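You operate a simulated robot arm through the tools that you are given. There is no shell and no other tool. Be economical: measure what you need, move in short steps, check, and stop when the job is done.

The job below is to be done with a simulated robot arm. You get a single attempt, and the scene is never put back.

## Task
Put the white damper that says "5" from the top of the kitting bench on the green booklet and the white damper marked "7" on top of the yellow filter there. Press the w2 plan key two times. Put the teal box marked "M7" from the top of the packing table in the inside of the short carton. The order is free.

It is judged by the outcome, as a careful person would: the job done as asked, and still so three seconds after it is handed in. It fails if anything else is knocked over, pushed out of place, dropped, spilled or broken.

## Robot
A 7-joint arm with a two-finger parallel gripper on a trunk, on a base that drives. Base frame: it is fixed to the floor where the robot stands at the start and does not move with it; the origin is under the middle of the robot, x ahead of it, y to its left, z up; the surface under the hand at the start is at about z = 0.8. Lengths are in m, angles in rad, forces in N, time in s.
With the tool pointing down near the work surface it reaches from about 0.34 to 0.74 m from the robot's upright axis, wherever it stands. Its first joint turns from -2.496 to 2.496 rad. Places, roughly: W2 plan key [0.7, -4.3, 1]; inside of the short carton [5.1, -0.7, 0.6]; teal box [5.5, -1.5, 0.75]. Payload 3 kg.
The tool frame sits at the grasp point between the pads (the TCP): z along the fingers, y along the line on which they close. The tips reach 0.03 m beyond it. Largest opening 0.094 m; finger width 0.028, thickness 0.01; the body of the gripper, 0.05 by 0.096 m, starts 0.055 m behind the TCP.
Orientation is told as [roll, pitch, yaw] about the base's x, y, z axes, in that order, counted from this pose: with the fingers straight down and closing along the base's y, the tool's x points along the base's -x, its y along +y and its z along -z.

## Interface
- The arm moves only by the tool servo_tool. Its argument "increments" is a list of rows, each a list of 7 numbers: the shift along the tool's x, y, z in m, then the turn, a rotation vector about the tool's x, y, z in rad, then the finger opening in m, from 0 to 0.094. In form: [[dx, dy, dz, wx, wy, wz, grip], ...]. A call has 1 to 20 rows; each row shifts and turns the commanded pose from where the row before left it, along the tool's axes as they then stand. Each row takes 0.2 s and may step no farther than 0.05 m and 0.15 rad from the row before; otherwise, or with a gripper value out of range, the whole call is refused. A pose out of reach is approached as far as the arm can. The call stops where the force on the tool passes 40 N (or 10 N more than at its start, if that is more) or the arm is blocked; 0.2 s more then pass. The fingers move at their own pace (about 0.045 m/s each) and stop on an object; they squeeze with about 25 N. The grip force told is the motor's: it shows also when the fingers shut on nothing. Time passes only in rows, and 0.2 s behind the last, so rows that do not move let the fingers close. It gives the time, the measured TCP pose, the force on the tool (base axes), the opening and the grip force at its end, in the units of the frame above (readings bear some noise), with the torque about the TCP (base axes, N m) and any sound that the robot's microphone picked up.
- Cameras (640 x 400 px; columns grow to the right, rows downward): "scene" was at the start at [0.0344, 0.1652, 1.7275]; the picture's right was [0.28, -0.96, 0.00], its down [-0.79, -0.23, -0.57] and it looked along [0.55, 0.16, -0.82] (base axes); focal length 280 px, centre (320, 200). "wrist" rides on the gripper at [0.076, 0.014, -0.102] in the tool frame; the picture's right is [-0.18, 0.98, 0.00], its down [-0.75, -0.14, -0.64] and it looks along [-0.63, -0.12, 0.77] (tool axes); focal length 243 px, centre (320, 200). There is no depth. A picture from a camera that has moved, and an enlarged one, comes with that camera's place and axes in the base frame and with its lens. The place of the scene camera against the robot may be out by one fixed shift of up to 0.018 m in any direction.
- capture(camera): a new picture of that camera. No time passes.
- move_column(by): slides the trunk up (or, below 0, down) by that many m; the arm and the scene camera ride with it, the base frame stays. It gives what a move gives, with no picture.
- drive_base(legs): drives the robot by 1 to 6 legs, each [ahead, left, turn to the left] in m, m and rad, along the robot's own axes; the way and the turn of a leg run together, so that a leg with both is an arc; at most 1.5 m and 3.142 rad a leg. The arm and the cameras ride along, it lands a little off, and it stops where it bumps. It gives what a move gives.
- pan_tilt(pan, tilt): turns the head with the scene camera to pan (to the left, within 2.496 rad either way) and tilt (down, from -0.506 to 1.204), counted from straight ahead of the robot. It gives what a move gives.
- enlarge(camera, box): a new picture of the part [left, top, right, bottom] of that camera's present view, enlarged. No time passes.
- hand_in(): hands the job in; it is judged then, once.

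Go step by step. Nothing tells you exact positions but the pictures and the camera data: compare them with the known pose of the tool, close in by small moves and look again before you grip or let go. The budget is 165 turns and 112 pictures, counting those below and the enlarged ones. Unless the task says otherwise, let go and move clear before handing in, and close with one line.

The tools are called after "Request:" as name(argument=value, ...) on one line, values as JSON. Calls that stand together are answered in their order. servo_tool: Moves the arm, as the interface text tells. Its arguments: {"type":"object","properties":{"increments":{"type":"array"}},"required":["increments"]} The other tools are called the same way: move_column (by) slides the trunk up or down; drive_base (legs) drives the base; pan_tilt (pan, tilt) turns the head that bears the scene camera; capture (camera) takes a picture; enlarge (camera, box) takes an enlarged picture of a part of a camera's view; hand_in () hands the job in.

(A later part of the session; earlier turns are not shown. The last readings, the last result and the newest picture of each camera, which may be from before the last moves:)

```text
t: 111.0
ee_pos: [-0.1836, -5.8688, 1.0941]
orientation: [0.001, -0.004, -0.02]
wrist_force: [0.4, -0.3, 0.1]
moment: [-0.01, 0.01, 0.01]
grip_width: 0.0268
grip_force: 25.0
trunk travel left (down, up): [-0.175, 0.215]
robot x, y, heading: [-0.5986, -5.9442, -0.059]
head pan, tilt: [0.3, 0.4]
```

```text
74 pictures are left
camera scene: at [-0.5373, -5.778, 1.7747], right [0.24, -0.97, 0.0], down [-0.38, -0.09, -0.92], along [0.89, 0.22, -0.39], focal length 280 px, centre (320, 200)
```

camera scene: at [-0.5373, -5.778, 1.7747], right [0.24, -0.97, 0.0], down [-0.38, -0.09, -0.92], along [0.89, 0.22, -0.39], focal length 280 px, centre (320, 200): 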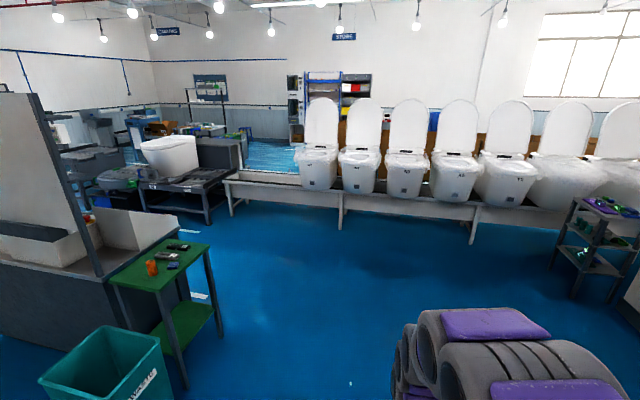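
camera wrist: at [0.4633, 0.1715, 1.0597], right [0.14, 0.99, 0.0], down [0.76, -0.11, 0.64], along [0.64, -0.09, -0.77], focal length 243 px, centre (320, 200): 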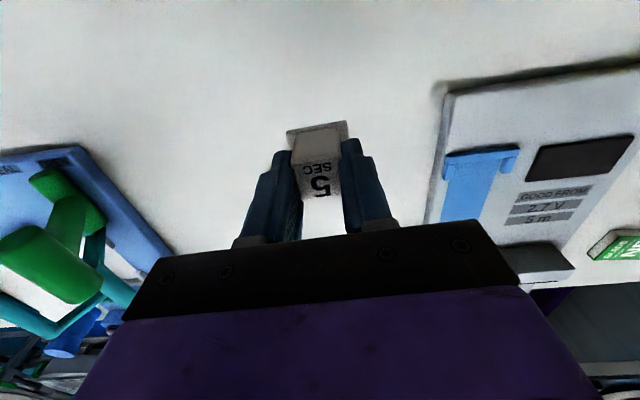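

The aisle at x ≈ 1.65 between the station and the conveyor is open. I'll drive there, turn north and look at the station on the left on the way.

Request:
drive_base(legs=[[0, 0, 0.058], [1.2, 0, 0], [1.05, 0, 0], [0, 0, 1.571], [1.4, 0, 0]])

Request:
pan_tilt(pan=1.5, tilt=0.45)

Request:
capture(camera="scene")

Request:
pan_tilt(pan=0.1, tilt=0.45)

Request:
capture(camera="scene")

```text
t: 132.8
ee_pos: [1.5432, -4.117, 1.0947]
orientation: [0.003, -0.005, 1.605]
wrist_force: [-0.4, 0.6, 0.0]
moment: [0.0, 0.0, 0.02]
grip_width: 0.027
grip_force: 24.8
trunk travel left (down, up): [-0.175, 0.215]
robot x, y, heading: [1.6386, -4.5234, 1.567]
head pan, tilt: [0.3, 0.4]
```

```text
t: 134.2
ee_pos: [1.5433, -4.1192, 1.0955]
orientation: [0.002, -0.006, 1.604]
wrist_force: [0.8, 0.5, -0.4]
moment: [0.01, 0.02, -0.03]
grip_width: 0.027
grip_force: 24.9
trunk travel left (down, up): [-0.175, 0.215]
robot x, y, heading: [1.6415, -4.5303, 1.566]
head pan, tilt: [1.499, 0.45]
```

```text
73 pictures are left
camera scene: at [1.3983, -4.5446, 1.77], right [0.08, 1.0, 0.0], down [0.43, -0.04, -0.9], along [-0.9, 0.07, -0.44], focal length 280 px, centre (320, 200)
```

scene: 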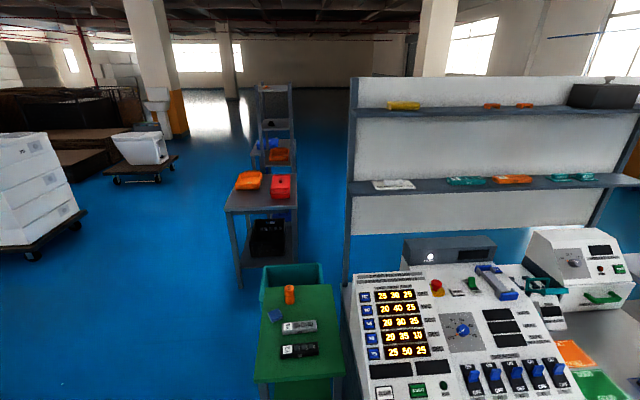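

```text
t: 135.7
ee_pos: [1.5427, -4.1189, 1.0957]
orientation: [0.003, -0.006, 1.605]
wrist_force: [0.0, -0.7, -0.5]
moment: [-0.01, 0.01, -0.01]
grip_width: 0.027
grip_force: 25.2
trunk travel left (down, up): [-0.175, 0.215]
robot x, y, heading: [1.644, -4.5284, 1.568]
head pan, tilt: [0.099, 0.45]
```

```text
72 pictures are left
camera scene: at [1.4815, -4.4603, 1.77], right [1.0, 0.09, 0.0], down [0.04, -0.43, -0.9], along [-0.08, 0.9, -0.44], focal length 280 px, centre (320, 200)
```

scene: 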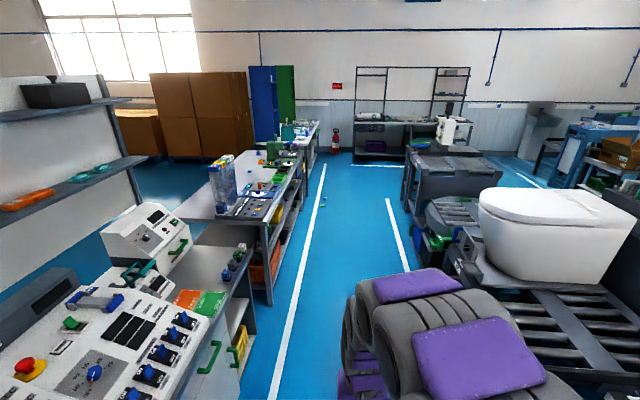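

The control panel with the plan keys faces this aisle. I'll first drive north to the kitting bench's far side and face it, keeping clear of the table beyond.

Request:
drive_base(legs=[[1.5, 0, 0], [1.5, 0, 0], [1.5, 0, 0], [0, 0, 1.571]])

Request:
pan_tilt(pan=-0.5, tilt=0.8)

Request:
capture(camera="scene")

```text
t: 161.0
ee_pos: [1.3201, -0.1202, 1.0955]
orientation: [0.003, -0.006, -3.129]
wrist_force: [-0.1, -0.3, 0.1]
moment: [-0.02, 0.0, -0.02]
grip_width: 0.027
grip_force: 25.0
trunk travel left (down, up): [-0.175, 0.215]
robot x, y, heading: [1.7325, -0.0283, 3.111]
head pan, tilt: [0.099, 0.45]
```

```text
t: 162.0
ee_pos: [1.3199, -0.12, 1.0952]
orientation: [0.002, -0.006, -3.128]
wrist_force: [0.5, 0.1, -1.5]
moment: [-0.02, 0.0, -0.01]
grip_width: 0.0268
grip_force: 25.2
trunk travel left (down, up): [-0.175, 0.215]
robot x, y, heading: [1.7294, -0.0282, 3.112]
head pan, tilt: [-0.499, 0.799]
```

```text
71 pictures are left
camera scene: at [1.6755, -0.13, 1.7397], right [0.5, 0.86, 0.0], down [0.62, -0.36, -0.7], along [-0.6, 0.35, -0.72], focal length 280 px, centre (320, 200)
```

scene: 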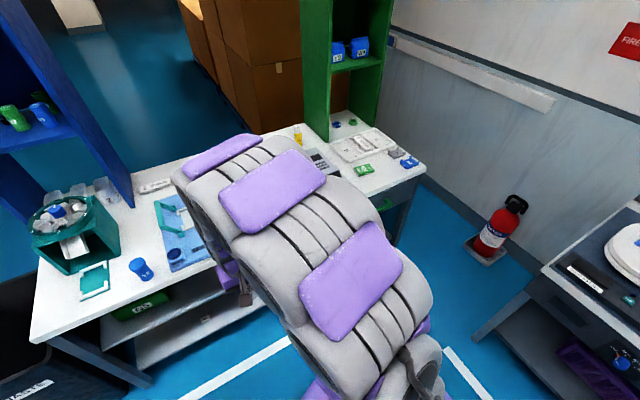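

The green booklet is at about (0.828, 0.622). I'll move the base to about (1.40, 0.40) facing the bench.

Request:
drive_base(legs=[[0.32, 0, 0.03], [0, -0.43, 0]])

Request:
capture(camera="wrist")

Request:
capture(camera="scene")

```text
t: 166.4
ee_pos: [1.01, 0.2966, 1.0941]
orientation: [-0.007, -0.005, -3.094]
wrist_force: [0.1, 1.0, -1.0]
moment: [0.0, 0.03, -0.02]
grip_width: 0.0271
grip_force: 25.0
trunk travel left (down, up): [-0.175, 0.215]
robot x, y, heading: [1.4174, 0.4072, -3.133]
head pan, tilt: [-0.499, 0.799]
```

```text
70 pictures are left
camera wrist: at [1.087, 0.2869, 1.1966], right [-0.14, -0.99, 0.0], down [-0.76, 0.1, 0.65], along [-0.64, 0.09, -0.76], focal length 243 px, centre (320, 200)
```

wrist: 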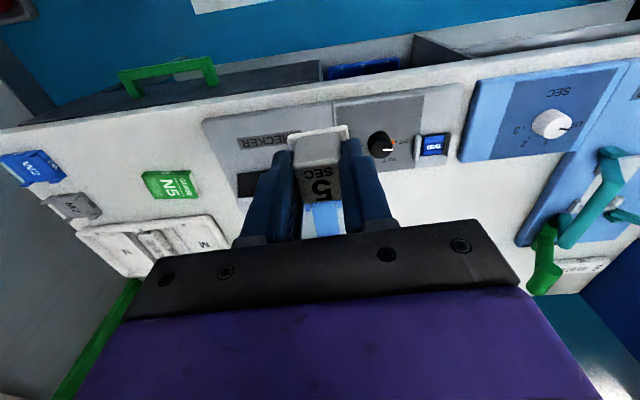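

```text
69 pictures are left
camera scene: at [1.3647, 0.2983, 1.7391], right [0.47, 0.88, 0.01], down [0.63, -0.33, -0.7], along [-0.61, 0.33, -0.72], focal length 280 px, centre (320, 200)
```

scene: 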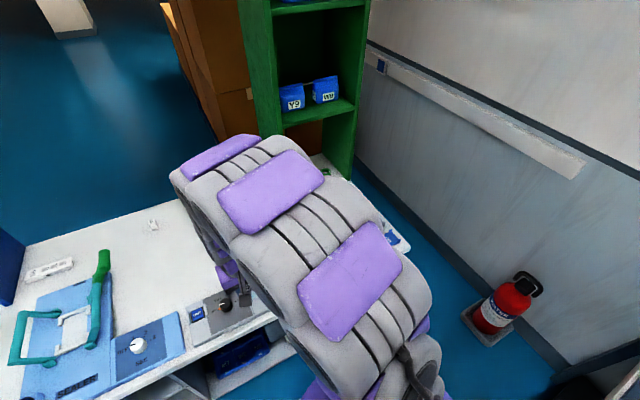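

I'll bring the damper over the booklet at a safe height and look again.

Request:
servo_tool(increments=[[-0.015, -0.033, 0, 0, 0, 0, 0.005], [-0.015, -0.033, 0, 0, 0, 0, 0.005], [-0.015, -0.033, 0, 0, 0, 0, 0.005], [-0.015, -0.033, 0, 0, 0, 0, 0.005], [-0.015, -0.033, 0, 0, 0, 0, 0.005], [-0.015, -0.033, 0, 0, 0, 0, 0.005], [-0.015, -0.033, 0, 0, 0, 0, 0.005], [-0.015, -0.033, 0.03, 0, 0, 0, 0.005], [-0.015, -0.033, 0.04, 0, 0, 0, 0.005], [-0.005, -0.033, 0.04, 0, 0, 0, 0.005], [0, 0, 0, 0, 0, 0, 0.005]])

Request:
capture(camera="wrist")

Request:
capture(camera="scene")

```text
refused: row 9 steps farther than a row can; nothing moved
```

```text
68 pictures are left
camera wrist: at [1.087, 0.2869, 1.1966], right [-0.14, -0.99, 0.0], down [-0.76, 0.1, 0.65], along [-0.64, 0.09, -0.76], focal length 243 px, centre (320, 200)
```

wrist: 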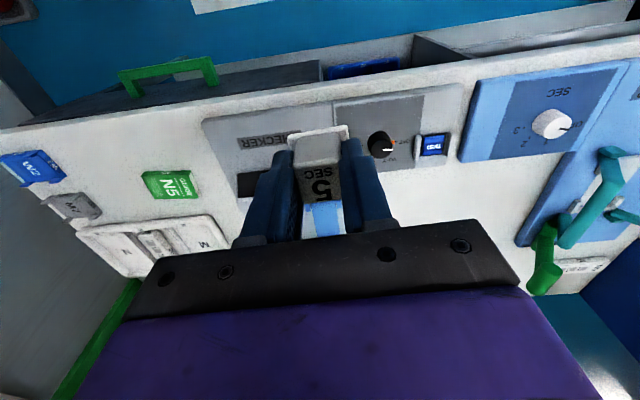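

```text
67 pictures are left
camera scene: at [1.3647, 0.2983, 1.7391], right [0.47, 0.88, 0.01], down [0.63, -0.33, -0.7], along [-0.61, 0.33, -0.72], focal length 280 px, centre (320, 200)
```

scene: 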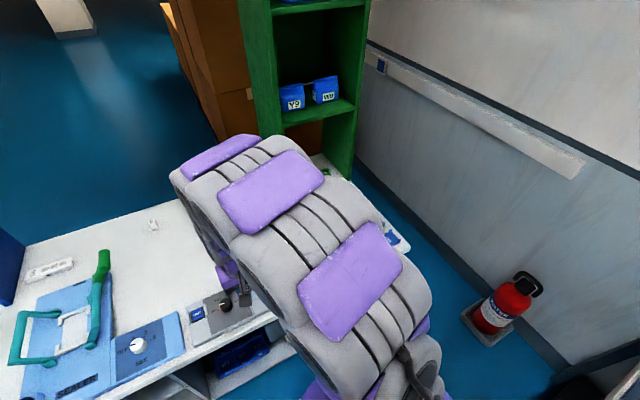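

One row was too long; I'll resend with smaller steps.

Request:
servo_tool(increments=[[-0.015, -0.033, 0, 0, 0, 0, 0.005], [-0.015, -0.033, 0, 0, 0, 0, 0.005], [-0.015, -0.033, 0, 0, 0, 0, 0.005], [-0.015, -0.033, 0, 0, 0, 0, 0.005], [-0.015, -0.033, 0, 0, 0, 0, 0.005], [-0.015, -0.033, 0, 0, 0, 0, 0.005], [-0.015, -0.033, 0, 0, 0, 0, 0.005], [-0.015, -0.033, 0, 0, 0, 0, 0.005], [-0.015, -0.033, 0, 0, 0, 0, 0.005], [-0.005, -0.033, 0, 0, 0, 0, 0.005], [0, 0, 0.04, 0, 0, 0, 0.005], [0, 0, 0.04, 0, 0, 0, 0.005], [0, 0, 0.03, 0, 0, 0, 0.005], [0, 0, 0, 0, 0, 0, 0.005]])

Request:
capture(camera="wrist")

Request:
pan_tilt(pan=-0.3, tilt=0.9)

Request:
capture(camera="scene")

```text
t: 169.4
ee_pos: [0.8519, 0.6293, 0.9834]
orientation: [0.003, -0.007, -3.096]
wrist_force: [-0.6, 0.6, -0.7]
moment: [-0.06, -0.02, 0.03]
grip_width: 0.0269
grip_force: 24.7
trunk travel left (down, up): [-0.175, 0.215]
robot x, y, heading: [1.4171, 0.4078, -3.133]
head pan, tilt: [-0.499, 0.799]
```

```text
66 pictures are left
camera wrist: at [0.9298, 0.6192, 1.0858], right [-0.14, -0.99, 0.0], down [-0.75, 0.11, 0.65], along [-0.64, 0.09, -0.76], focal length 243 px, centre (320, 200)
```

wrist: 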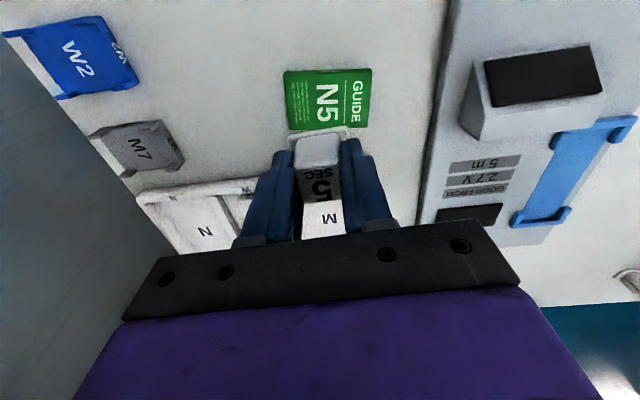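

```text
t: 170.1
ee_pos: [0.8524, 0.6272, 0.9833]
orientation: [0.003, -0.008, -3.093]
wrist_force: [0.2, 0.5, -1.0]
moment: [-0.01, 0.01, 0.01]
grip_width: 0.0269
grip_force: 25.6
trunk travel left (down, up): [-0.175, 0.215]
robot x, y, heading: [1.4137, 0.4124, -3.134]
head pan, tilt: [-0.3, 0.901]
```

```text
65 pictures are left
camera scene: at [1.362, 0.2953, 1.732], right [0.29, 0.96, 0.0], down [0.75, -0.23, -0.62], along [-0.59, 0.18, -0.79], focal length 280 px, centre (320, 200)
```

scene: 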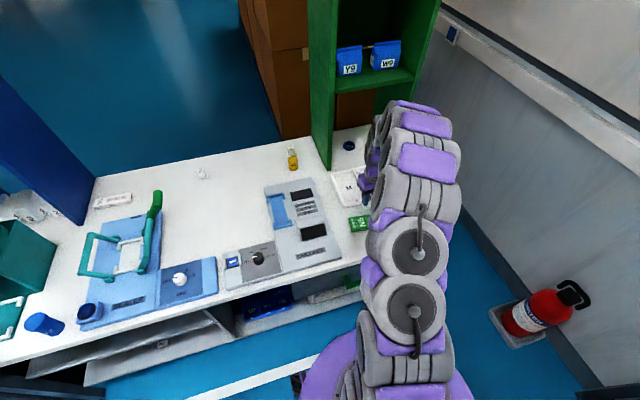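

The booklet's centre is at about (0.840, 0.622). I'll correct by 12 mm, lower near it and check.

Request:
servo_tool(increments=[[-0.0108, 0.0055, 0.02, 0, 0, 0, 0.005], [0, 0, 0.04, 0, 0, 0, 0.005], [0, 0, 0.04, 0, 0, 0, 0.005], [0, 0, 0, 0, 0, 0, 0.005]])

Request:
capture(camera="wrist")

```text
t: 171.1
ee_pos: [0.841, 0.624, 0.8829]
orientation: [0.003, -0.006, -3.093]
wrist_force: [-0.1, -0.1, 0.2]
moment: [-0.03, 0.01, 0.01]
grip_width: 0.027
grip_force: 25.5
trunk travel left (down, up): [-0.175, 0.215]
robot x, y, heading: [1.4171, 0.4067, -3.135]
head pan, tilt: [-0.3, 0.901]
```

```text
64 pictures are left
camera wrist: at [0.9193, 0.6131, 0.9857], right [-0.14, -0.99, 0.0], down [-0.75, 0.11, 0.65], along [-0.64, 0.09, -0.76], focal length 243 px, centre (320, 200)
```

wrist: 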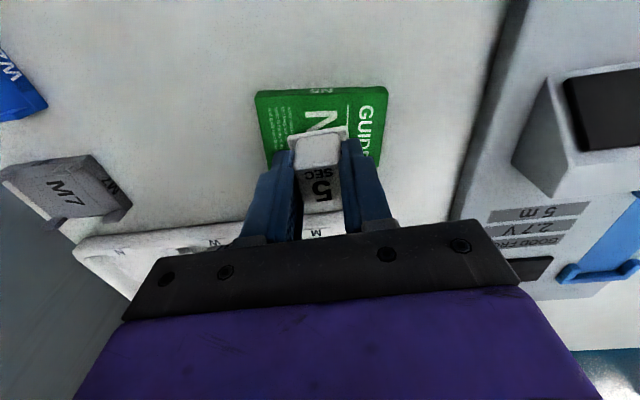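

The damper is centred above the booklet. I'll lower it gently until contact.

Request:
servo_tool(increments=[[0, 0, 0.012, 0, 0, 0, 0.005], [0, 0, 0.005, 0, 0, 0, 0.005], [0, 0, 0.003, 0, 0, 0, 0.005], [0, 0, 0, 0, 0, 0, 0.005]])

```text
t: 172.1
ee_pos: [0.8415, 0.6217, 0.8649]
orientation: [0.004, -0.007, -3.093]
wrist_force: [-1.2, 0.7, -0.5]
moment: [0.01, 0.0, 0.04]
grip_width: 0.0269
grip_force: 24.7
trunk travel left (down, up): [-0.175, 0.215]
robot x, y, heading: [1.4205, 0.4148, -3.136]
head pan, tilt: [-0.3, 0.901]
```

Request:
servo_tool(increments=[[0, 0, 0.002, 0, 0, 0, 0.005], [0, 0, 0.002, 0, 0, 0, 0.005], [0, 0, 0, 0, 0, 0, 0.005]])

```text
t: 172.9
ee_pos: [0.8416, 0.6229, 0.8633]
orientation: [0.002, -0.01, -3.094]
wrist_force: [0.1, 2.0, 20.1]
moment: [0.08, -0.09, 0.01]
grip_width: 0.0272
grip_force: 25.2
trunk travel left (down, up): [-0.175, 0.215]
robot x, y, heading: [1.4171, 0.4107, -3.129]
head pan, tilt: [-0.3, 0.901]
```

Contact with the booklet has been made. I'll ease the load slightly, release and rise.

Request:
servo_tool(increments=[[0, 0, -0.002, 0, 0, 0, 0.005], [0, 0, 0, 0, 0, 0, 0.03], [0, 0, 0, 0, 0, 0, 0.05], [0, 0, 0, 0, 0, 0, 0.055], [0, 0, -0.02, 0, 0, 0, 0.055], [0, 0, -0.04, 0, 0, 0, 0.055], [0, 0, -0.05, 0, 0, 0, 0.055], [0, 0, -0.05, 0, 0, 0, 0.055], [0, 0, -0.05, 0, 0, 0, 0.055]])

Request:
capture(camera="wrist")

```text
t: 174.9
ee_pos: [0.8467, 0.6247, 1.073]
orientation: [0.002, -0.008, -3.093]
wrist_force: [0.3, 0.2, 0.0]
moment: [0.01, -0.01, 0.02]
grip_width: 0.055
grip_force: 0.0
trunk travel left (down, up): [-0.175, 0.215]
robot x, y, heading: [1.4201, 0.4076, -3.135]
head pan, tilt: [-0.3, 0.901]
```

```text
63 pictures are left
camera wrist: at [0.9229, 0.6138, 1.1749], right [-0.14, -0.99, 0.0], down [-0.75, 0.11, 0.65], along [-0.64, 0.09, -0.76], focal length 243 px, centre (320, 200)
```

wrist: 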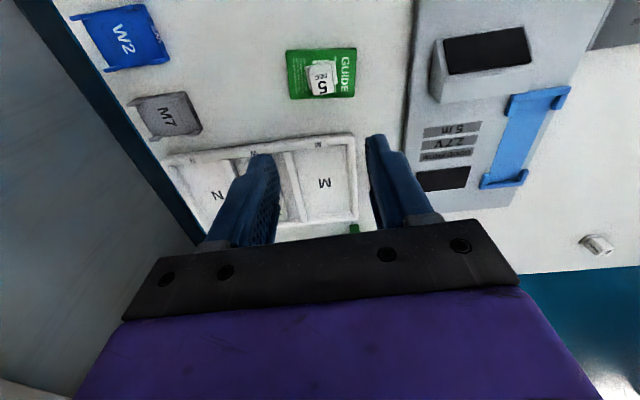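

Damper 5 lies on the booklet. I'll tuck the arm, move back into the aisle, and look toward the packing table.

Request:
servo_tool(increments=[[0.0175, 0.0353, 0, 0, 0, 0, 0.03], [0.0175, 0.0353, 0, 0, 0, 0, 0.03], [0.0175, 0.0353, 0, 0, 0, 0, 0.03], [0.0175, 0.0353, 0, 0, 0, 0, 0.03], [0.0175, 0.0353, 0, 0, 0, 0, 0.03], [0.0175, 0.0353, 0, 0, 0, 0, 0.03], [0.0175, 0.0353, 0, 0, 0, 0, 0.03], [0.0175, 0.0353, 0, 0, 0, 0, 0.03]])

Request:
drive_base(legs=[[-0.25, 0.4, 0], [0, 0, 1.571], [0, 0, 1.571]])

Request:
pan_tilt(pan=-0.1, tilt=0.35)

Request:
capture(camera="scene")

```text
t: 176.7
ee_pos: [0.9959, 0.3439, 1.0731]
orientation: [-0.001, -0.008, -3.094]
wrist_force: [0.5, -0.3, 0.2]
moment: [0.04, -0.02, 0.0]
grip_width: 0.0302
grip_force: 0.1
trunk travel left (down, up): [-0.175, 0.215]
robot x, y, heading: [1.4208, 0.4069, -3.135]
head pan, tilt: [-0.3, 0.901]
```

```text
t: 187.3
ee_pos: [2.0919, 0.0832, 1.0743]
orientation: [0.002, -0.006, 0.071]
wrist_force: [0.7, -0.6, -0.1]
moment: [-0.03, -0.01, 0.0]
grip_width: 0.0301
grip_force: 0.0
trunk travel left (down, up): [-0.175, 0.215]
robot x, y, heading: [1.6697, 0.0116, 0.028]
head pan, tilt: [-0.3, 0.901]
```

```text
t: 188.2
ee_pos: [2.0923, 0.0847, 1.0743]
orientation: [0.001, -0.007, 0.071]
wrist_force: [0.4, -0.2, -0.8]
moment: [0.0, -0.02, -0.02]
grip_width: 0.0301
grip_force: 0.1
trunk travel left (down, up): [-0.175, 0.215]
robot x, y, heading: [1.671, 0.0107, 0.031]
head pan, tilt: [-0.099, 0.351]
```

```text
62 pictures are left
camera scene: at [1.7248, 0.1486, 1.7792], right [-0.07, -1.0, 0.0], down [-0.35, 0.02, -0.94], along [0.94, -0.07, -0.35], focal length 280 px, centre (320, 200)
```

scene: 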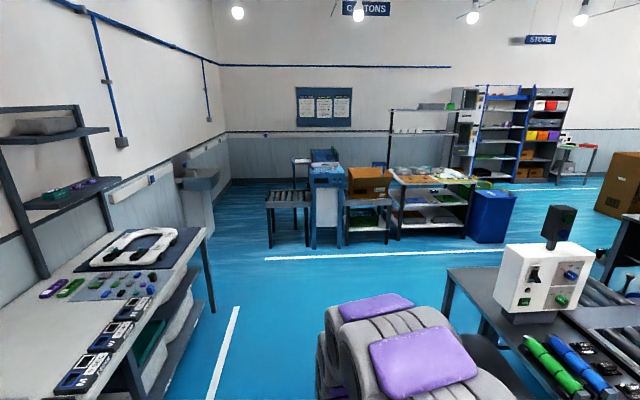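

The carton is on a stand at about (5.1,-0.7) and the packing table beside it. I'll drive ahead along the clear lane and look closer.

Request:
drive_base(legs=[[1.3, 0, -0.02], [0.9, 0, 0]])

Request:
pan_tilt(pan=-0.6, tilt=0.5)

Request:
capture(camera="scene")

```text
t: 199.2
ee_pos: [4.3161, 0.1155, 1.0743]
orientation: [-0.001, -0.005, 0.059]
wrist_force: [-0.1, -0.6, -0.6]
moment: [-0.06, 0.01, 0.01]
grip_width: 0.0302
grip_force: 0.0
trunk travel left (down, up): [-0.175, 0.215]
robot x, y, heading: [3.896, 0.0497, 0.019]
head pan, tilt: [-0.099, 0.351]
```

```text
t: 200.1
ee_pos: [4.3151, 0.1158, 1.0742]
orientation: [-0.001, -0.01, 0.059]
wrist_force: [-0.6, -0.3, -0.9]
moment: [0.04, 0.0, 0.02]
grip_width: 0.0301
grip_force: 0.1
trunk travel left (down, up): [-0.175, 0.215]
robot x, y, heading: [3.8959, 0.0475, 0.019]
head pan, tilt: [-0.6, 0.499]
```

```text
61 pictures are left
camera scene: at [3.9345, 0.1415, 1.7657], right [-0.55, -0.84, 0.0], down [-0.4, 0.26, -0.88], along [0.73, -0.48, -0.48], focal length 280 px, centre (320, 200)
```

scene: 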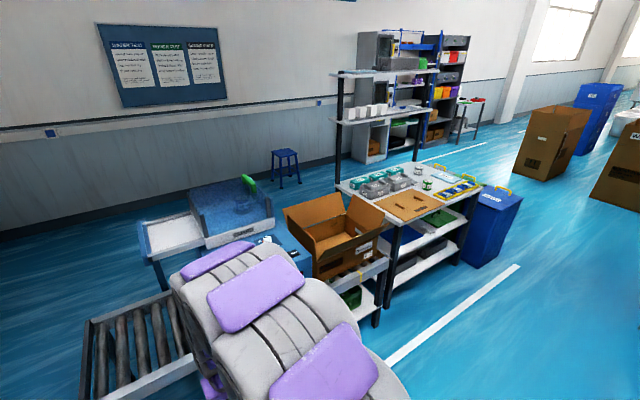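

I'll zoom in on the packing table to find the M7 box.

Request:
enlarge(camera="scene", box=[330, 120, 490, 240])

Request:
enlarge(camera="scene", box=[180, 160, 420, 330])

```text
3.33 times, centred on (410, 180) of scene
camera zoom: at [3.9345, 0.1415, 1.7657], right [-0.55, -0.84, 0.0], down [-0.4, 0.26, -0.88], along [0.73, -0.48, -0.48], focal length 933 px, centre (20, 267)
```

zoom: 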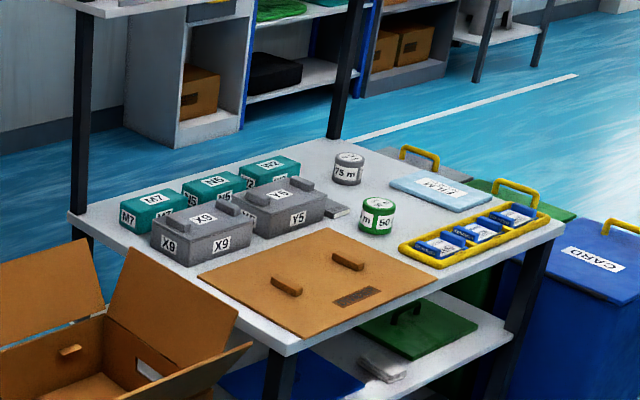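

```text
2.35 times, centred on (300, 245) of scene
camera zoom: at [3.9345, 0.1415, 1.7657], right [-0.55, -0.84, 0.0], down [-0.4, 0.26, -0.88], along [0.73, -0.48, -0.48], focal length 658 px, centre (367, 94)
```

zoom: 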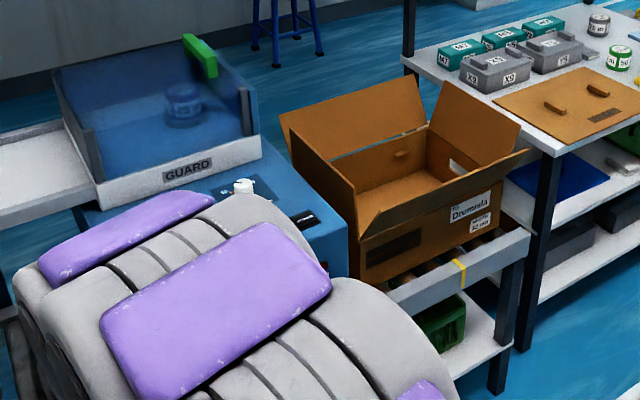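

M7 is at the back-left corner of the packing table, behind a grey box. I'll strafe to face the table at a distance and measure more precisely.

Request:
drive_base(legs=[[0.2, 0, -0.02], [0, -1.3, 0]])

Request:
pan_tilt(pan=0.1, tilt=0.6)

Request:
capture(camera="scene")

```text
t: 207.8
ee_pos: [4.5118, -1.1635, 1.0748]
orientation: [0.002, -0.008, 0.045]
wrist_force: [0.1, 0.0, 0.1]
moment: [0.01, 0.0, 0.0]
grip_width: 0.03
grip_force: 0.0
trunk travel left (down, up): [-0.175, 0.215]
robot x, y, heading: [4.0962, -1.225, 0.001]
head pan, tilt: [-0.6, 0.499]
```

```text
t: 208.8
ee_pos: [4.5116, -1.1639, 1.0751]
orientation: [0.0, -0.009, 0.043]
wrist_force: [0.2, -0.4, -0.5]
moment: [0.01, 0.01, -0.02]
grip_width: 0.03
grip_force: 0.0
trunk travel left (down, up): [-0.175, 0.215]
robot x, y, heading: [4.0958, -1.2264, 0.006]
head pan, tilt: [0.099, 0.6]
```

```text
58 pictures are left
camera scene: at [4.1449, -1.0726, 1.7565], right [0.1, -0.99, 0.0], down [-0.56, -0.06, -0.82], along [0.82, 0.08, -0.57], focal length 280 px, centre (320, 200)
```

scene: 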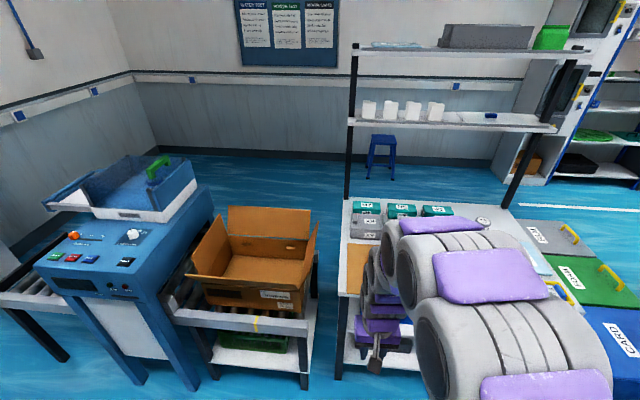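

M7 is at about (5.5, -1.22), table front edge at x ≈ 4.9. I need to know how near the base can come, so I'll look down at it.

Request:
pan_tilt(pan=0.9, tilt=1.2)

Request:
capture(camera="scene")

```text
t: 209.9
ee_pos: [4.5122, -1.1643, 1.0753]
orientation: [0.0, -0.009, 0.045]
wrist_force: [-0.2, -0.9, 0.5]
moment: [0.02, -0.05, 0.01]
grip_width: 0.03
grip_force: 0.0
trunk travel left (down, up): [-0.175, 0.215]
robot x, y, heading: [4.0936, -1.2249, 0.004]
head pan, tilt: [0.901, 1.201]
```

```text
57 pictures are left
camera scene: at [4.0915, -1.0378, 1.712], right [0.79, -0.62, 0.0], down [-0.58, -0.73, -0.36], along [0.22, 0.28, -0.93], focal length 280 px, centre (320, 200)
```

scene: 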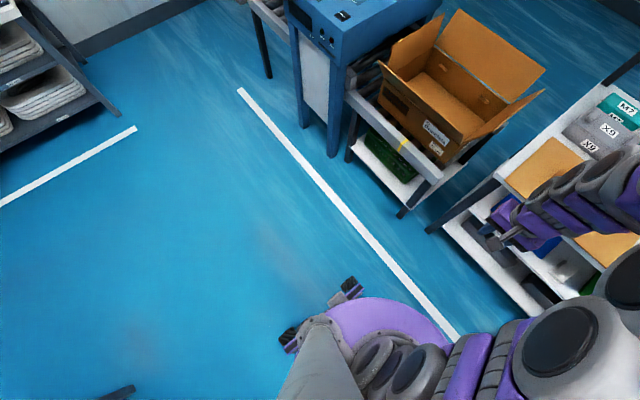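

The base is only about 0.22 m from its centre to its front, so it can come close. I'll drive up to the table and look.

Request:
drive_base(legs=[[0, -0.14, 0], [0.5, 0, 0]])

Request:
pan_tilt(pan=0.5, tilt=0.8)

Request:
capture(camera="scene")

Request:
capture(camera="wrist")

```text
t: 213.8
ee_pos: [5.013, -1.2926, 1.0741]
orientation: [0.001, -0.009, 0.051]
wrist_force: [0.3, -0.2, 0.9]
moment: [0.03, 0.02, 0.0]
grip_width: 0.0302
grip_force: 0.1
trunk travel left (down, up): [-0.175, 0.215]
robot x, y, heading: [4.5912, -1.3579, 0.016]
head pan, tilt: [0.901, 1.201]
```

```text
t: 214.7
ee_pos: [5.0103, -1.3152, 1.077]
orientation: [0.019, -0.014, 0.049]
wrist_force: [0.7, 0.0, -0.5]
moment: [0.03, 0.02, 0.01]
grip_width: 0.0301
grip_force: 0.0
trunk travel left (down, up): [-0.175, 0.215]
robot x, y, heading: [4.5944, -1.3573, 0.007]
head pan, tilt: [0.499, 0.799]
```

```text
56 pictures are left
camera scene: at [4.6264, -1.1703, 1.7386], right [0.49, -0.87, 0.0], down [-0.63, -0.36, -0.69], along [0.61, 0.34, -0.72], focal length 280 px, centre (320, 200)
```

scene: 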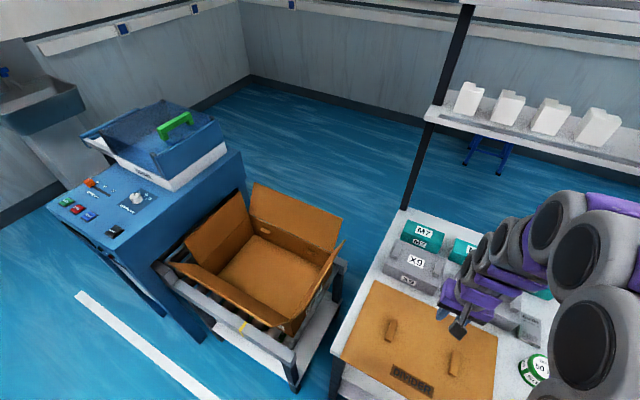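

```text
55 pictures are left
camera wrist: at [4.9325, -1.3069, 1.1781], right [0.13, 0.99, 0.02], down [0.75, -0.12, 0.65], along [0.64, -0.07, -0.76], focal length 243 px, centre (320, 200)
```

wrist: 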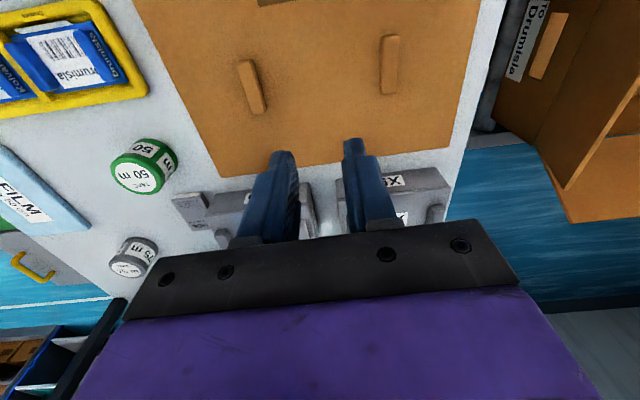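

Now M7 is visible beyond the grey X9 box. I'll enlarge it.

Request:
enlarge(camera="scene", box=[370, 190, 500, 300])

Request:
servo_tool(increments=[[0, 0, 0, 0, 0, 0, 0.094]])

```text
3.64 times, centred on (435, 245) of scene
camera zoom: at [4.6264, -1.1703, 1.7386], right [0.49, -0.87, 0.0], down [-0.63, -0.36, -0.69], along [0.61, 0.34, -0.72], focal length 1018 px, centre (-98, 36)
```

zoom: 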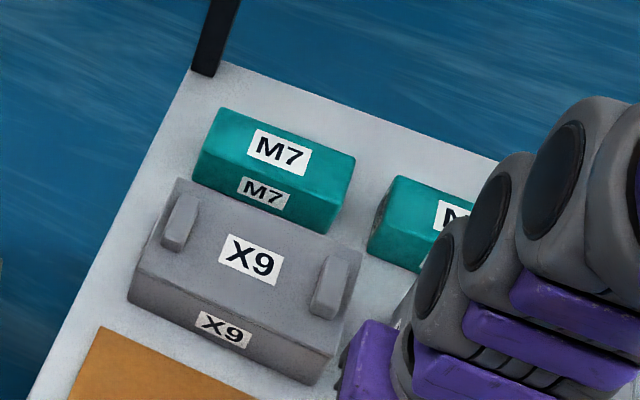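

```text
t: 215.1
ee_pos: [5.0112, -1.3045, 1.0764]
orientation: [0.01, -0.011, 0.054]
wrist_force: [0.5, 0.2, 0.2]
moment: [-0.01, -0.01, 0.01]
grip_width: 0.0649
grip_force: 0.0
trunk travel left (down, up): [-0.175, 0.215]
robot x, y, heading: [4.5931, -1.3597, 0.008]
head pan, tilt: [0.499, 0.799]
```

M7 is about 0.155 long (y) by 0.07 wide (x), centred near (5.47, -1.20), so the fingers should close along x. I'll bring the base to the box's line and as near as is safe, then turn the hand 90°.

Request:
drive_base(legs=[[0, 0.12, 0], [0.05, 0, 0]])

Request:
servo_tool(increments=[[0, 0, 0, 0, 0, -0.15, 0.094], [0, 0, 0, 0, 0, -0.15, 0.094], [0, 0, 0, 0, 0, -0.15, 0.094], [0, 0, 0, 0, 0, -0.15, 0.094], [0, 0, 0, 0, 0, -0.15, 0.094], [0, 0, 0, 0, 0, -0.15, 0.094], [0, 0, 0, 0, 0, -0.15, 0.094], [0, 0, 0, 0, 0, -0.15, 0.094], [0, 0, 0, 0, 0, -0.15, 0.094], [0, 0, 0, 0, 0, -0.15, 0.094], [0, 0, 0, 0, 0, 0, 0.094]])

```text
t: 216.8
ee_pos: [5.0616, -1.1591, 1.0736]
orientation: [-0.001, -0.008, 0.059]
wrist_force: [0.6, -1.2, -0.7]
moment: [0.07, 0.04, -0.01]
grip_width: 0.0943
grip_force: 0.1
trunk travel left (down, up): [-0.175, 0.215]
robot x, y, heading: [4.6403, -1.2304, 0.018]
head pan, tilt: [0.499, 0.799]
```

```text
t: 219.2
ee_pos: [5.0573, -1.1702, 1.0761]
orientation: [-0.011, -0.011, 1.564]
wrist_force: [0.7, -0.1, 0.1]
moment: [-0.09, 0.0, 0.01]
grip_width: 0.094
grip_force: 0.2
trunk travel left (down, up): [-0.175, 0.215]
robot x, y, heading: [4.6438, -1.2281, 0.014]
head pan, tilt: [0.499, 0.799]
```

The hand is turned. Now I extend over M7 at a safe height to see how far the arm gets.

Request:
servo_tool(increments=[[0.003, -0.04, 0, 0, 0, 0, 0.094], [0.003, -0.04, 0, 0, 0, 0, 0.094], [0.003, -0.04, 0, 0, 0, 0, 0.094], [0.003, -0.04, 0, 0, 0, 0, 0.094], [0.003, -0.04, 0, 0, 0, 0, 0.094], [0.003, -0.04, 0, 0, 0, 0, 0.094], [0.003, -0.04, 0, 0, 0, 0, 0.094], [0, -0.03, 0, 0, 0, 0, 0.094], [0, 0, 0, 0, 0, 0, 0.094]])

Request:
capture(camera="wrist")

```text
t: 221.2
ee_pos: [5.3673, -1.2267, 1.0785]
orientation: [-0.011, -0.032, 1.559]
wrist_force: [0.4, -0.7, 0.5]
moment: [0.05, -0.02, 0.01]
grip_width: 0.0938
grip_force: 0.1
trunk travel left (down, up): [-0.175, 0.215]
robot x, y, heading: [4.6439, -1.2315, 0.015]
head pan, tilt: [0.499, 0.799]
```

```text
53 pictures are left
camera wrist: at [5.3499, -1.3054, 1.1778], right [-0.98, 0.2, 0.0], down [0.14, 0.73, 0.67], along [0.13, 0.65, -0.74], focal length 243 px, centre (320, 200)
```

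wrist: 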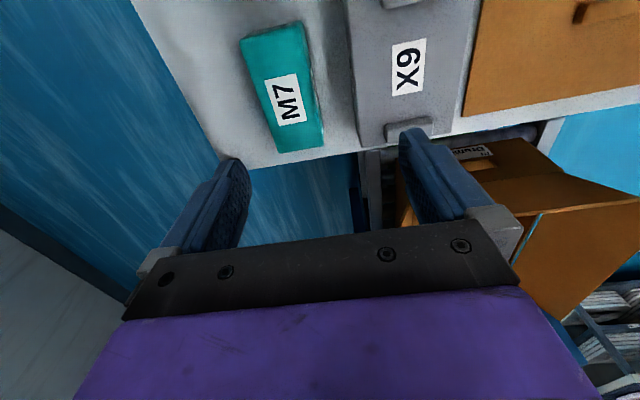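

From the wrist view M7 is nearer than thought, at about (5.42, -1.19). I'll extend and lower a little and check whether the pose is reached.

Request:
servo_tool(increments=[[-0.012, -0.018, 0.02, 0, 0, 0, 0.094], [-0.012, -0.018, 0.025, 0, 0, 0, 0.094], [-0.012, -0.017, 0.025, 0, 0, 0, 0.094], [0, 0, 0.02, 0, 0, 0, 0.094], [0, 0, 0, 0, 0, 0, 0.094]])

Request:
capture(camera="wrist")

```text
t: 222.4
ee_pos: [5.399, -1.1687, 0.9919]
orientation: [-0.012, -0.022, 1.561]
wrist_force: [-1.8, -0.1, 0.6]
moment: [0.0, 0.01, 0.0]
grip_width: 0.0941
grip_force: 0.1
out of reach, approached as far as the arm can: row 3
trunk travel left (down, up): [-0.175, 0.215]
robot x, y, heading: [4.6393, -1.2289, 0.019]
head pan, tilt: [0.499, 0.799]
```

```text
52 pictures are left
camera wrist: at [5.3823, -1.2473, 1.0919], right [-0.98, 0.2, -0.01], down [0.14, 0.74, 0.66], along [0.13, 0.65, -0.75], focal length 243 px, centre (320, 200)
```

wrist: 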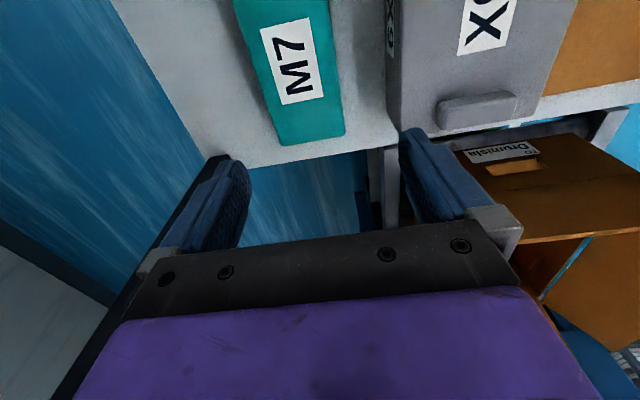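

The arm stops about 25 mm short. I'll check the clearance between the base and the table before creeping closer.

Request:
pan_tilt(pan=0.7, tilt=1.2)

Request:
capture(camera="scene")

```text
t: 223.3
ee_pos: [5.4001, -1.171, 0.9902]
orientation: [-0.01, -0.022, 1.561]
wrist_force: [-0.3, 0.3, -0.3]
moment: [-0.02, 0.01, 0.03]
grip_width: 0.0938
grip_force: 0.1
trunk travel left (down, up): [-0.175, 0.215]
robot x, y, heading: [4.6402, -1.2336, 0.016]
head pan, tilt: [0.7, 1.201]
```

```text
51 pictures are left
camera scene: at [4.6482, -1.0498, 1.7118], right [0.66, -0.75, 0.0], down [-0.7, -0.61, -0.36], along [0.27, 0.24, -0.93], focal length 280 px, centre (320, 200)
```

scene: 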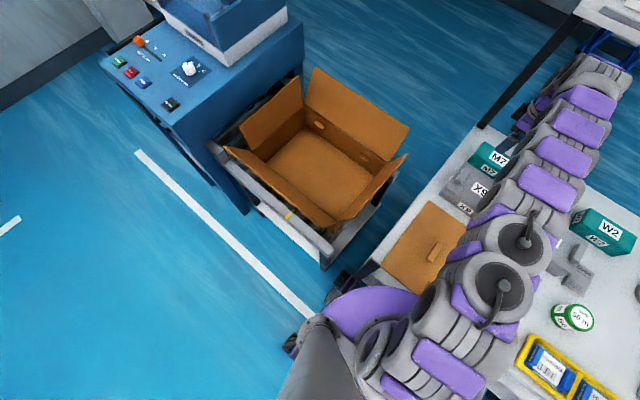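

Request:
enlarge(camera="scene", box=[270, 230, 420, 350])

```text
3.33 times, centred on (345, 290) of scene
camera zoom: at [4.6482, -1.0498, 1.7118], right [0.66, -0.75, 0.0], down [-0.7, -0.61, -0.36], along [0.27, 0.24, -0.93], focal length 933 px, centre (237, -100)
```

zoom: 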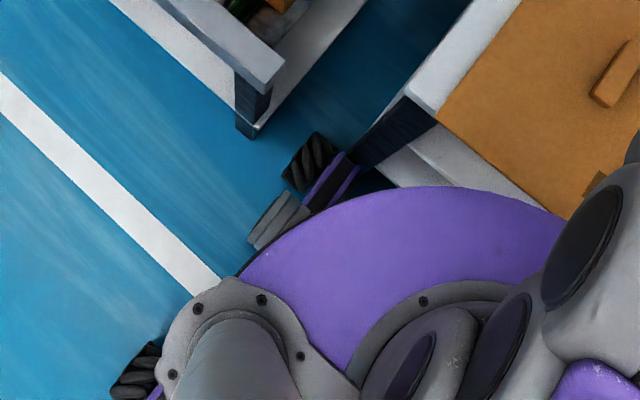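

Only about 2 cm remain before the table leg. The base is narrower sideways (about 0.21 vs 0.26), so I'll back off, turn the base right, swing the arm to its left and approach sideways.

Request:
servo_tool(increments=[[0, 0, -0.04, 0, 0, 0, 0.06], [0, 0, -0.04, 0, 0, 0, 0.06], [0.005, 0.04, 0, 0, 0, 0, 0.06], [0.005, 0.04, 0, 0, 0, 0, 0.06], [0.005, 0.04, 0, 0, 0, 0, 0.06], [0.005, 0.04, 0, 0, 0, 0, 0.06], [0.005, 0.04, 0, 0, 0, 0, 0.06], [0.005, 0.04, 0, 0, 0, 0, 0.06], [0.005, 0.04, 0, 0, 0, 0, 0.06], [0.005, 0.04, 0, 0, 0, 0, 0.06]])

Request:
drive_base(legs=[[-0.35, 0, 0], [0, -0.12, 0], [0, 0, -1.585]])

```text
t: 225.5
ee_pos: [5.0764, -1.209, 1.0702]
orientation: [-0.012, -0.025, 1.56]
wrist_force: [-0.1, 0.1, -0.4]
moment: [-0.01, -0.01, 0.02]
grip_width: 0.0599
grip_force: 0.0
trunk travel left (down, up): [-0.175, 0.215]
robot x, y, heading: [4.6438, -1.2328, 0.018]
head pan, tilt: [0.7, 1.201]
```

```text
t: 232.5
ee_pos: [4.3125, -1.7898, 1.0695]
orientation: [-0.01, -0.023, -0.021]
wrist_force: [1.4, 0.4, -0.4]
moment: [0.02, 0.02, -0.01]
grip_width: 0.06
grip_force: 0.1
trunk travel left (down, up): [-0.175, 0.215]
robot x, y, heading: [4.2937, -1.356, -1.567]
head pan, tilt: [0.7, 1.201]
```

Now I'll swing the arm to the left side of the robot (toward the table) in an arc.

Request:
servo_tool(increments=[[-0.0426, 0.0021, 0, 0, 0, -0.0982, 0.06], [-0.0426, 0.0021, 0, 0, 0, -0.0982, 0.06], [-0.0426, 0.0021, 0, 0, 0, -0.0982, 0.06], [-0.0426, 0.0021, 0, 0, 0, -0.0982, 0.06], [-0.0426, 0.0021, 0, 0, 0, -0.0982, 0.06], [-0.0426, 0.0021, 0, 0, 0, -0.0982, 0.06], [-0.0426, 0.0021, 0, 0, 0, -0.0982, 0.06], [-0.0426, 0.0021, 0, 0, 0, -0.0982, 0.06], [-0.0426, 0.0021, 0, 0, 0, -0.0982, 0.06], [-0.0426, 0.0021, 0, 0, 0, -0.0982, 0.06], [-0.0426, 0.0021, 0, 0, 0, -0.0982, 0.06], [-0.0426, 0.0021, 0, 0, 0, -0.0982, 0.06], [-0.0426, 0.0021, 0, 0, 0, -0.0982, 0.06], [-0.0426, 0.0021, 0, 0, 0, -0.0982, 0.06], [-0.0426, 0.0021, 0, 0, 0, -0.0982, 0.06], [-0.0426, 0.0021, 0, 0, 0, -0.0982, 0.06], [0, 0, 0, 0, 0, 0, 0.06]])

Request:
drive_base(legs=[[0, 0.33, 0]])

Request:
pan_tilt(pan=2.3, tilt=1.2)

Request:
capture(camera="scene")

```text
t: 236.1
ee_pos: [4.7742, -1.4291, 1.0875]
orientation: [-0.048, -0.003, 1.405]
wrist_force: [-0.9, 0.4, -0.1]
moment: [0.03, -0.03, 0.01]
grip_width: 0.06
grip_force: 0.1
trunk travel left (down, up): [-0.175, 0.215]
robot x, y, heading: [4.2958, -1.3563, -1.568]
head pan, tilt: [0.7, 1.201]
stopped in row 17: the arm was blocked; the commanded pose is now the measured one
```

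```text
t: 238.3
ee_pos: [5.1022, -1.4257, 1.097]
orientation: [-0.067, -0.008, 1.406]
wrist_force: [-0.1, 0.1, 1.0]
moment: [0.01, 0.02, 0.0]
grip_width: 0.06
grip_force: 0.0
trunk travel left (down, up): [-0.175, 0.215]
robot x, y, heading: [4.6286, -1.3551, -1.567]
head pan, tilt: [0.7, 1.201]
```

```text
t: 240.0
ee_pos: [5.1081, -1.428, 1.0962]
orientation: [-0.064, -0.009, 1.402]
wrist_force: [0.0, 0.4, 1.1]
moment: [0.03, 0.03, -0.01]
grip_width: 0.0599
grip_force: 0.0
trunk travel left (down, up): [-0.175, 0.215]
robot x, y, heading: [4.6289, -1.3485, -1.565]
head pan, tilt: [2.3, 1.201]
```

```text
49 pictures are left
camera scene: at [4.7978, -1.2831, 1.7126], right [0.67, -0.74, 0.0], down [-0.69, -0.63, -0.36], along [0.27, 0.24, -0.93], focal length 280 px, centre (320, 200)
```

scene: 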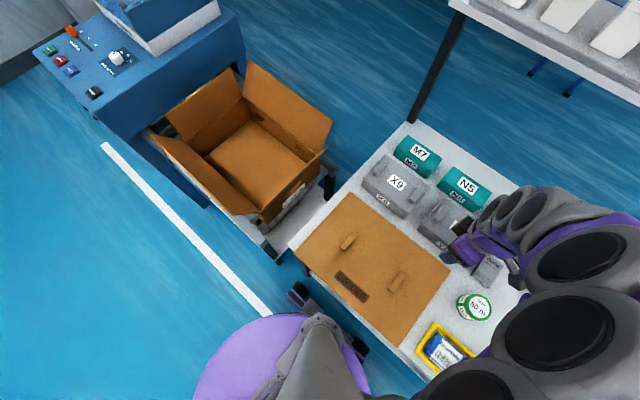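

The arm met the head mast on that side. I'll back off, swing the arm to the robot's right side instead, and face the base the other way.

Request:
drive_base(legs=[[0, -0.33, 0]])

Request:
servo_tool(increments=[[0.0471, 0.0023, 0, 0, 0, 0.0982, 0.06], [0.0471, 0.0023, 0, 0, 0, 0.0982, 0.06], [0.0471, 0.0023, 0, 0, 0, 0.0982, 0.06], [0.0471, 0.0023, 0, 0, 0, 0.0982, 0.06], [0.0471, 0.0023, 0, 0, 0, 0.0982, 0.06], [0.0471, 0.0023, 0, 0, 0, 0.0982, 0.06], [0.0471, 0.0023, 0, 0, 0, 0.0982, 0.06], [0.0471, 0.0023, 0, 0, 0, 0.0982, 0.06], [0.0471, 0.0023, 0, 0, 0, 0.0982, 0.06], [0.0471, 0.0023, 0, 0, 0, 0.0982, 0.06], [0.0471, 0.0023, 0, 0, 0, 0.0982, 0.06], [0.0471, 0.0023, 0, 0, 0, 0.0982, 0.06], [0.0471, 0.0023, 0, 0, 0, 0.0982, 0.06], [0.0471, 0.0023, 0, 0, 0, 0.0982, 0.06], [0.0471, 0.0023, 0, 0, 0, 0.0982, 0.06]])

```text
t: 242.2
ee_pos: [4.7898, -1.4296, 1.0842]
orientation: [-0.04, -0.002, 1.404]
wrist_force: [-1.0, 2.2, 2.0]
moment: [-0.15, -0.08, 0.04]
grip_width: 0.0601
grip_force: 0.1
trunk travel left (down, up): [-0.175, 0.215]
robot x, y, heading: [4.3039, -1.3529, -1.574]
head pan, tilt: [2.3, 1.201]
```

```text
t: 245.3
ee_pos: [4.2716, -1.8287, 1.0651]
orientation: [-0.003, -0.052, -0.072]
wrist_force: [0.5, -0.3, -0.1]
moment: [0.01, 0.04, 0.02]
grip_width: 0.0599
grip_force: 0.1
trunk travel left (down, up): [-0.175, 0.215]
robot x, y, heading: [4.3027, -1.3509, -1.571]
head pan, tilt: [2.3, 1.201]
```

The arm is back in front. I'll swing it on to the right and turn the base about to face +y.

Request:
servo_tool(increments=[[0.0471, 0.0023, 0, 0, 0, 0.0982, 0.06], [0.0471, 0.0023, 0, 0, 0, 0.0982, 0.06], [0.0471, 0.0023, 0, 0, 0, 0.0982, 0.06], [0.0471, 0.0023, 0, 0, 0, 0.0982, 0.06], [0.0471, 0.0023, 0, 0, 0, 0.0982, 0.06], [0.0471, 0.0023, 0, 0, 0, 0.0982, 0.06], [0.0471, 0.0023, 0, 0, 0, 0.0982, 0.06], [0.0471, 0.0023, 0, 0, 0, 0.0982, 0.06], [0.0471, 0.0023, 0, 0, 0, 0.0982, 0.06], [0.0471, 0.0023, 0, 0, 0, 0.0982, 0.06], [0.0471, 0.0023, 0, 0, 0, 0.0982, 0.06], [0.0471, 0.0023, 0, 0, 0, 0.0982, 0.06], [0.0471, 0.0023, 0, 0, 0, 0.0982, 0.06], [0.0471, 0.0023, 0, 0, 0, 0.0982, 0.06], [0.0471, 0.0023, 0, 0, 0, 0.0982, 0.06], [0, 0, 0, 0, 0, 0, 0.06]])

Request:
drive_base(legs=[[0, 0, 1.571], [0, 0, 1.571]])

```text
t: 248.8
ee_pos: [3.8179, -1.3616, 1.0393]
orientation: [0.058, -0.009, -1.544]
wrist_force: [-0.4, -0.7, -0.1]
moment: [0.02, 0.01, 0.02]
grip_width: 0.06
grip_force: 0.1
trunk travel left (down, up): [-0.175, 0.215]
robot x, y, heading: [4.3023, -1.3499, -1.574]
head pan, tilt: [2.3, 1.201]
```

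```text
t: 256.7
ee_pos: [4.792, -1.3611, 1.0381]
orientation: [0.058, -0.009, 1.561]
wrist_force: [-0.4, 0.4, 0.9]
moment: [0.01, 0.02, -0.04]
grip_width: 0.0599
grip_force: 0.1
trunk travel left (down, up): [-0.175, 0.215]
robot x, y, heading: [4.3043, -1.3544, 1.53]
head pan, tilt: [2.3, 1.201]
```

Almost there; I'll correct the hand's small tilt and the heading, then strafe toward the table.

Request:
servo_tool(increments=[[0, 0, -0.03, 0.058, 0.009, 0, 0.094], [0, 0, 0, 0, 0, 0, 0.094]])

Request:
drive_base(legs=[[0, 0, 0.04], [0.05, 0, 0], [0, -0.34, 0]])

Request:
pan_tilt(pan=-0.5, tilt=1.2)

Request:
capture(camera="scene")

```text
t: 257.3
ee_pos: [4.7902, -1.362, 1.0701]
orientation: [-0.001, 0.0, 1.563]
wrist_force: [1.1, 0.5, -1.3]
moment: [-0.03, 0.02, 0.02]
grip_width: 0.094
grip_force: 0.0
trunk travel left (down, up): [-0.175, 0.215]
robot x, y, heading: [4.3025, -1.3504, 1.534]
head pan, tilt: [2.3, 1.201]
```

```text
t: 260.4
ee_pos: [5.1159, -1.2935, 1.0739]
orientation: [-0.01, 0.001, 1.602]
wrist_force: [0.7, -1.0, -0.3]
moment: [0.07, 0.06, -0.01]
grip_width: 0.0941
grip_force: 0.0
trunk travel left (down, up): [-0.175, 0.215]
robot x, y, heading: [4.6361, -1.3074, 1.572]
head pan, tilt: [2.3, 1.201]
```

```text
t: 262.9
ee_pos: [5.121, -1.2944, 1.0708]
orientation: [-0.003, 0.0, 1.601]
wrist_force: [0.0, 0.2, 0.8]
moment: [0.02, -0.03, 0.03]
grip_width: 0.094
grip_force: 0.1
trunk travel left (down, up): [-0.175, 0.215]
robot x, y, heading: [4.6403, -1.3034, 1.571]
head pan, tilt: [-0.499, 1.201]
```

```text
48 pictures are left
camera scene: at [4.5122, -1.2824, 1.7119], right [0.88, -0.48, 0.0], down [-0.45, -0.82, -0.36], along [0.18, 0.32, -0.93], focal length 280 px, centre (320, 200)
```

scene: 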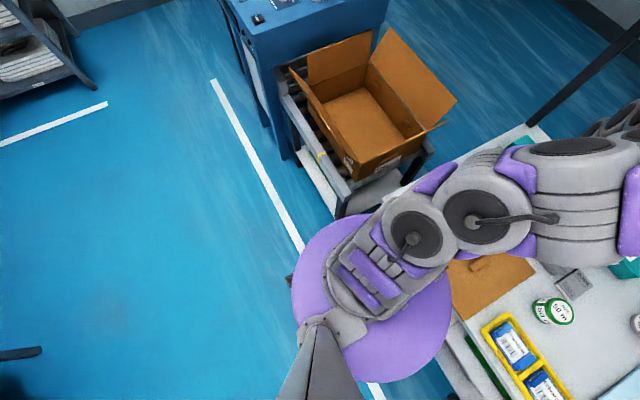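

The disc is the high shoulder plate, well above the table. I'll creep 3 cm closer and then extend over M7.

Request:
drive_base(legs=[[0, -0.03, 0]])

Request:
servo_tool(increments=[[-0.014, -0.04, 0, 0, 0, 0.01, 0.094], [-0.014, -0.04, 0, 0, 0, 0.01, 0.094], [-0.014, -0.04, 0, 0, 0, 0.01, 0.094], [-0.014, -0.04, 0, 0, 0, 0, 0.094], [-0.014, -0.04, 0, 0, 0, 0, 0.094], [-0.014, -0.04, 0, 0, 0, 0, 0.094], [-0.014, -0.03, 0, 0, 0, 0, 0.094], [0, 0, 0.03, 0, 0, 0, 0.094], [0, 0, 0.03, 0, 0, 0, 0.094], [0, 0, 0.03, 0, 0, 0, 0.094], [0, 0, 0, 0, 0, 0, 0.094]])

Request:
capture(camera="wrist")

```text
t: 263.7
ee_pos: [5.1378, -1.2848, 1.0723]
orientation: [-0.006, 0.002, 1.609]
wrist_force: [1.1, 0.6, -0.1]
moment: [0.03, 0.15, 0.05]
grip_width: 0.0938
grip_force: 0.0
trunk travel left (down, up): [-0.175, 0.215]
robot x, y, heading: [4.658, -1.3001, 1.582]
head pan, tilt: [-0.499, 1.201]
```

```text
t: 266.1
ee_pos: [5.3662, -1.2039, 0.9626]
orientation: [0.02, -0.004, 1.585]
wrist_force: [0.0, 0.5, 1.1]
moment: [0.0, 0.02, -0.01]
grip_width: 0.0939
grip_force: 0.0
out of reach, approached as far as the arm can: row 6, 7
trunk travel left (down, up): [-0.175, 0.215]
robot x, y, heading: [4.6587, -1.2974, 1.581]
head pan, tilt: [-0.499, 1.201]
```

```text
47 pictures are left
camera wrist: at [5.3555, -1.28, 1.0651], right [-0.99, 0.17, 0.02], down [0.14, 0.75, 0.64], along [0.09, 0.63, -0.77], focal length 243 px, centre (320, 200)
```

wrist: 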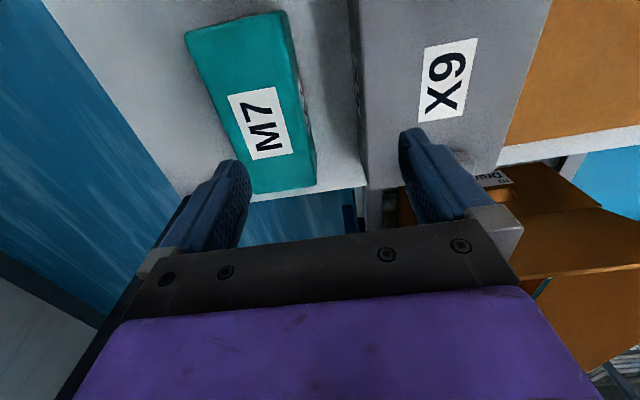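

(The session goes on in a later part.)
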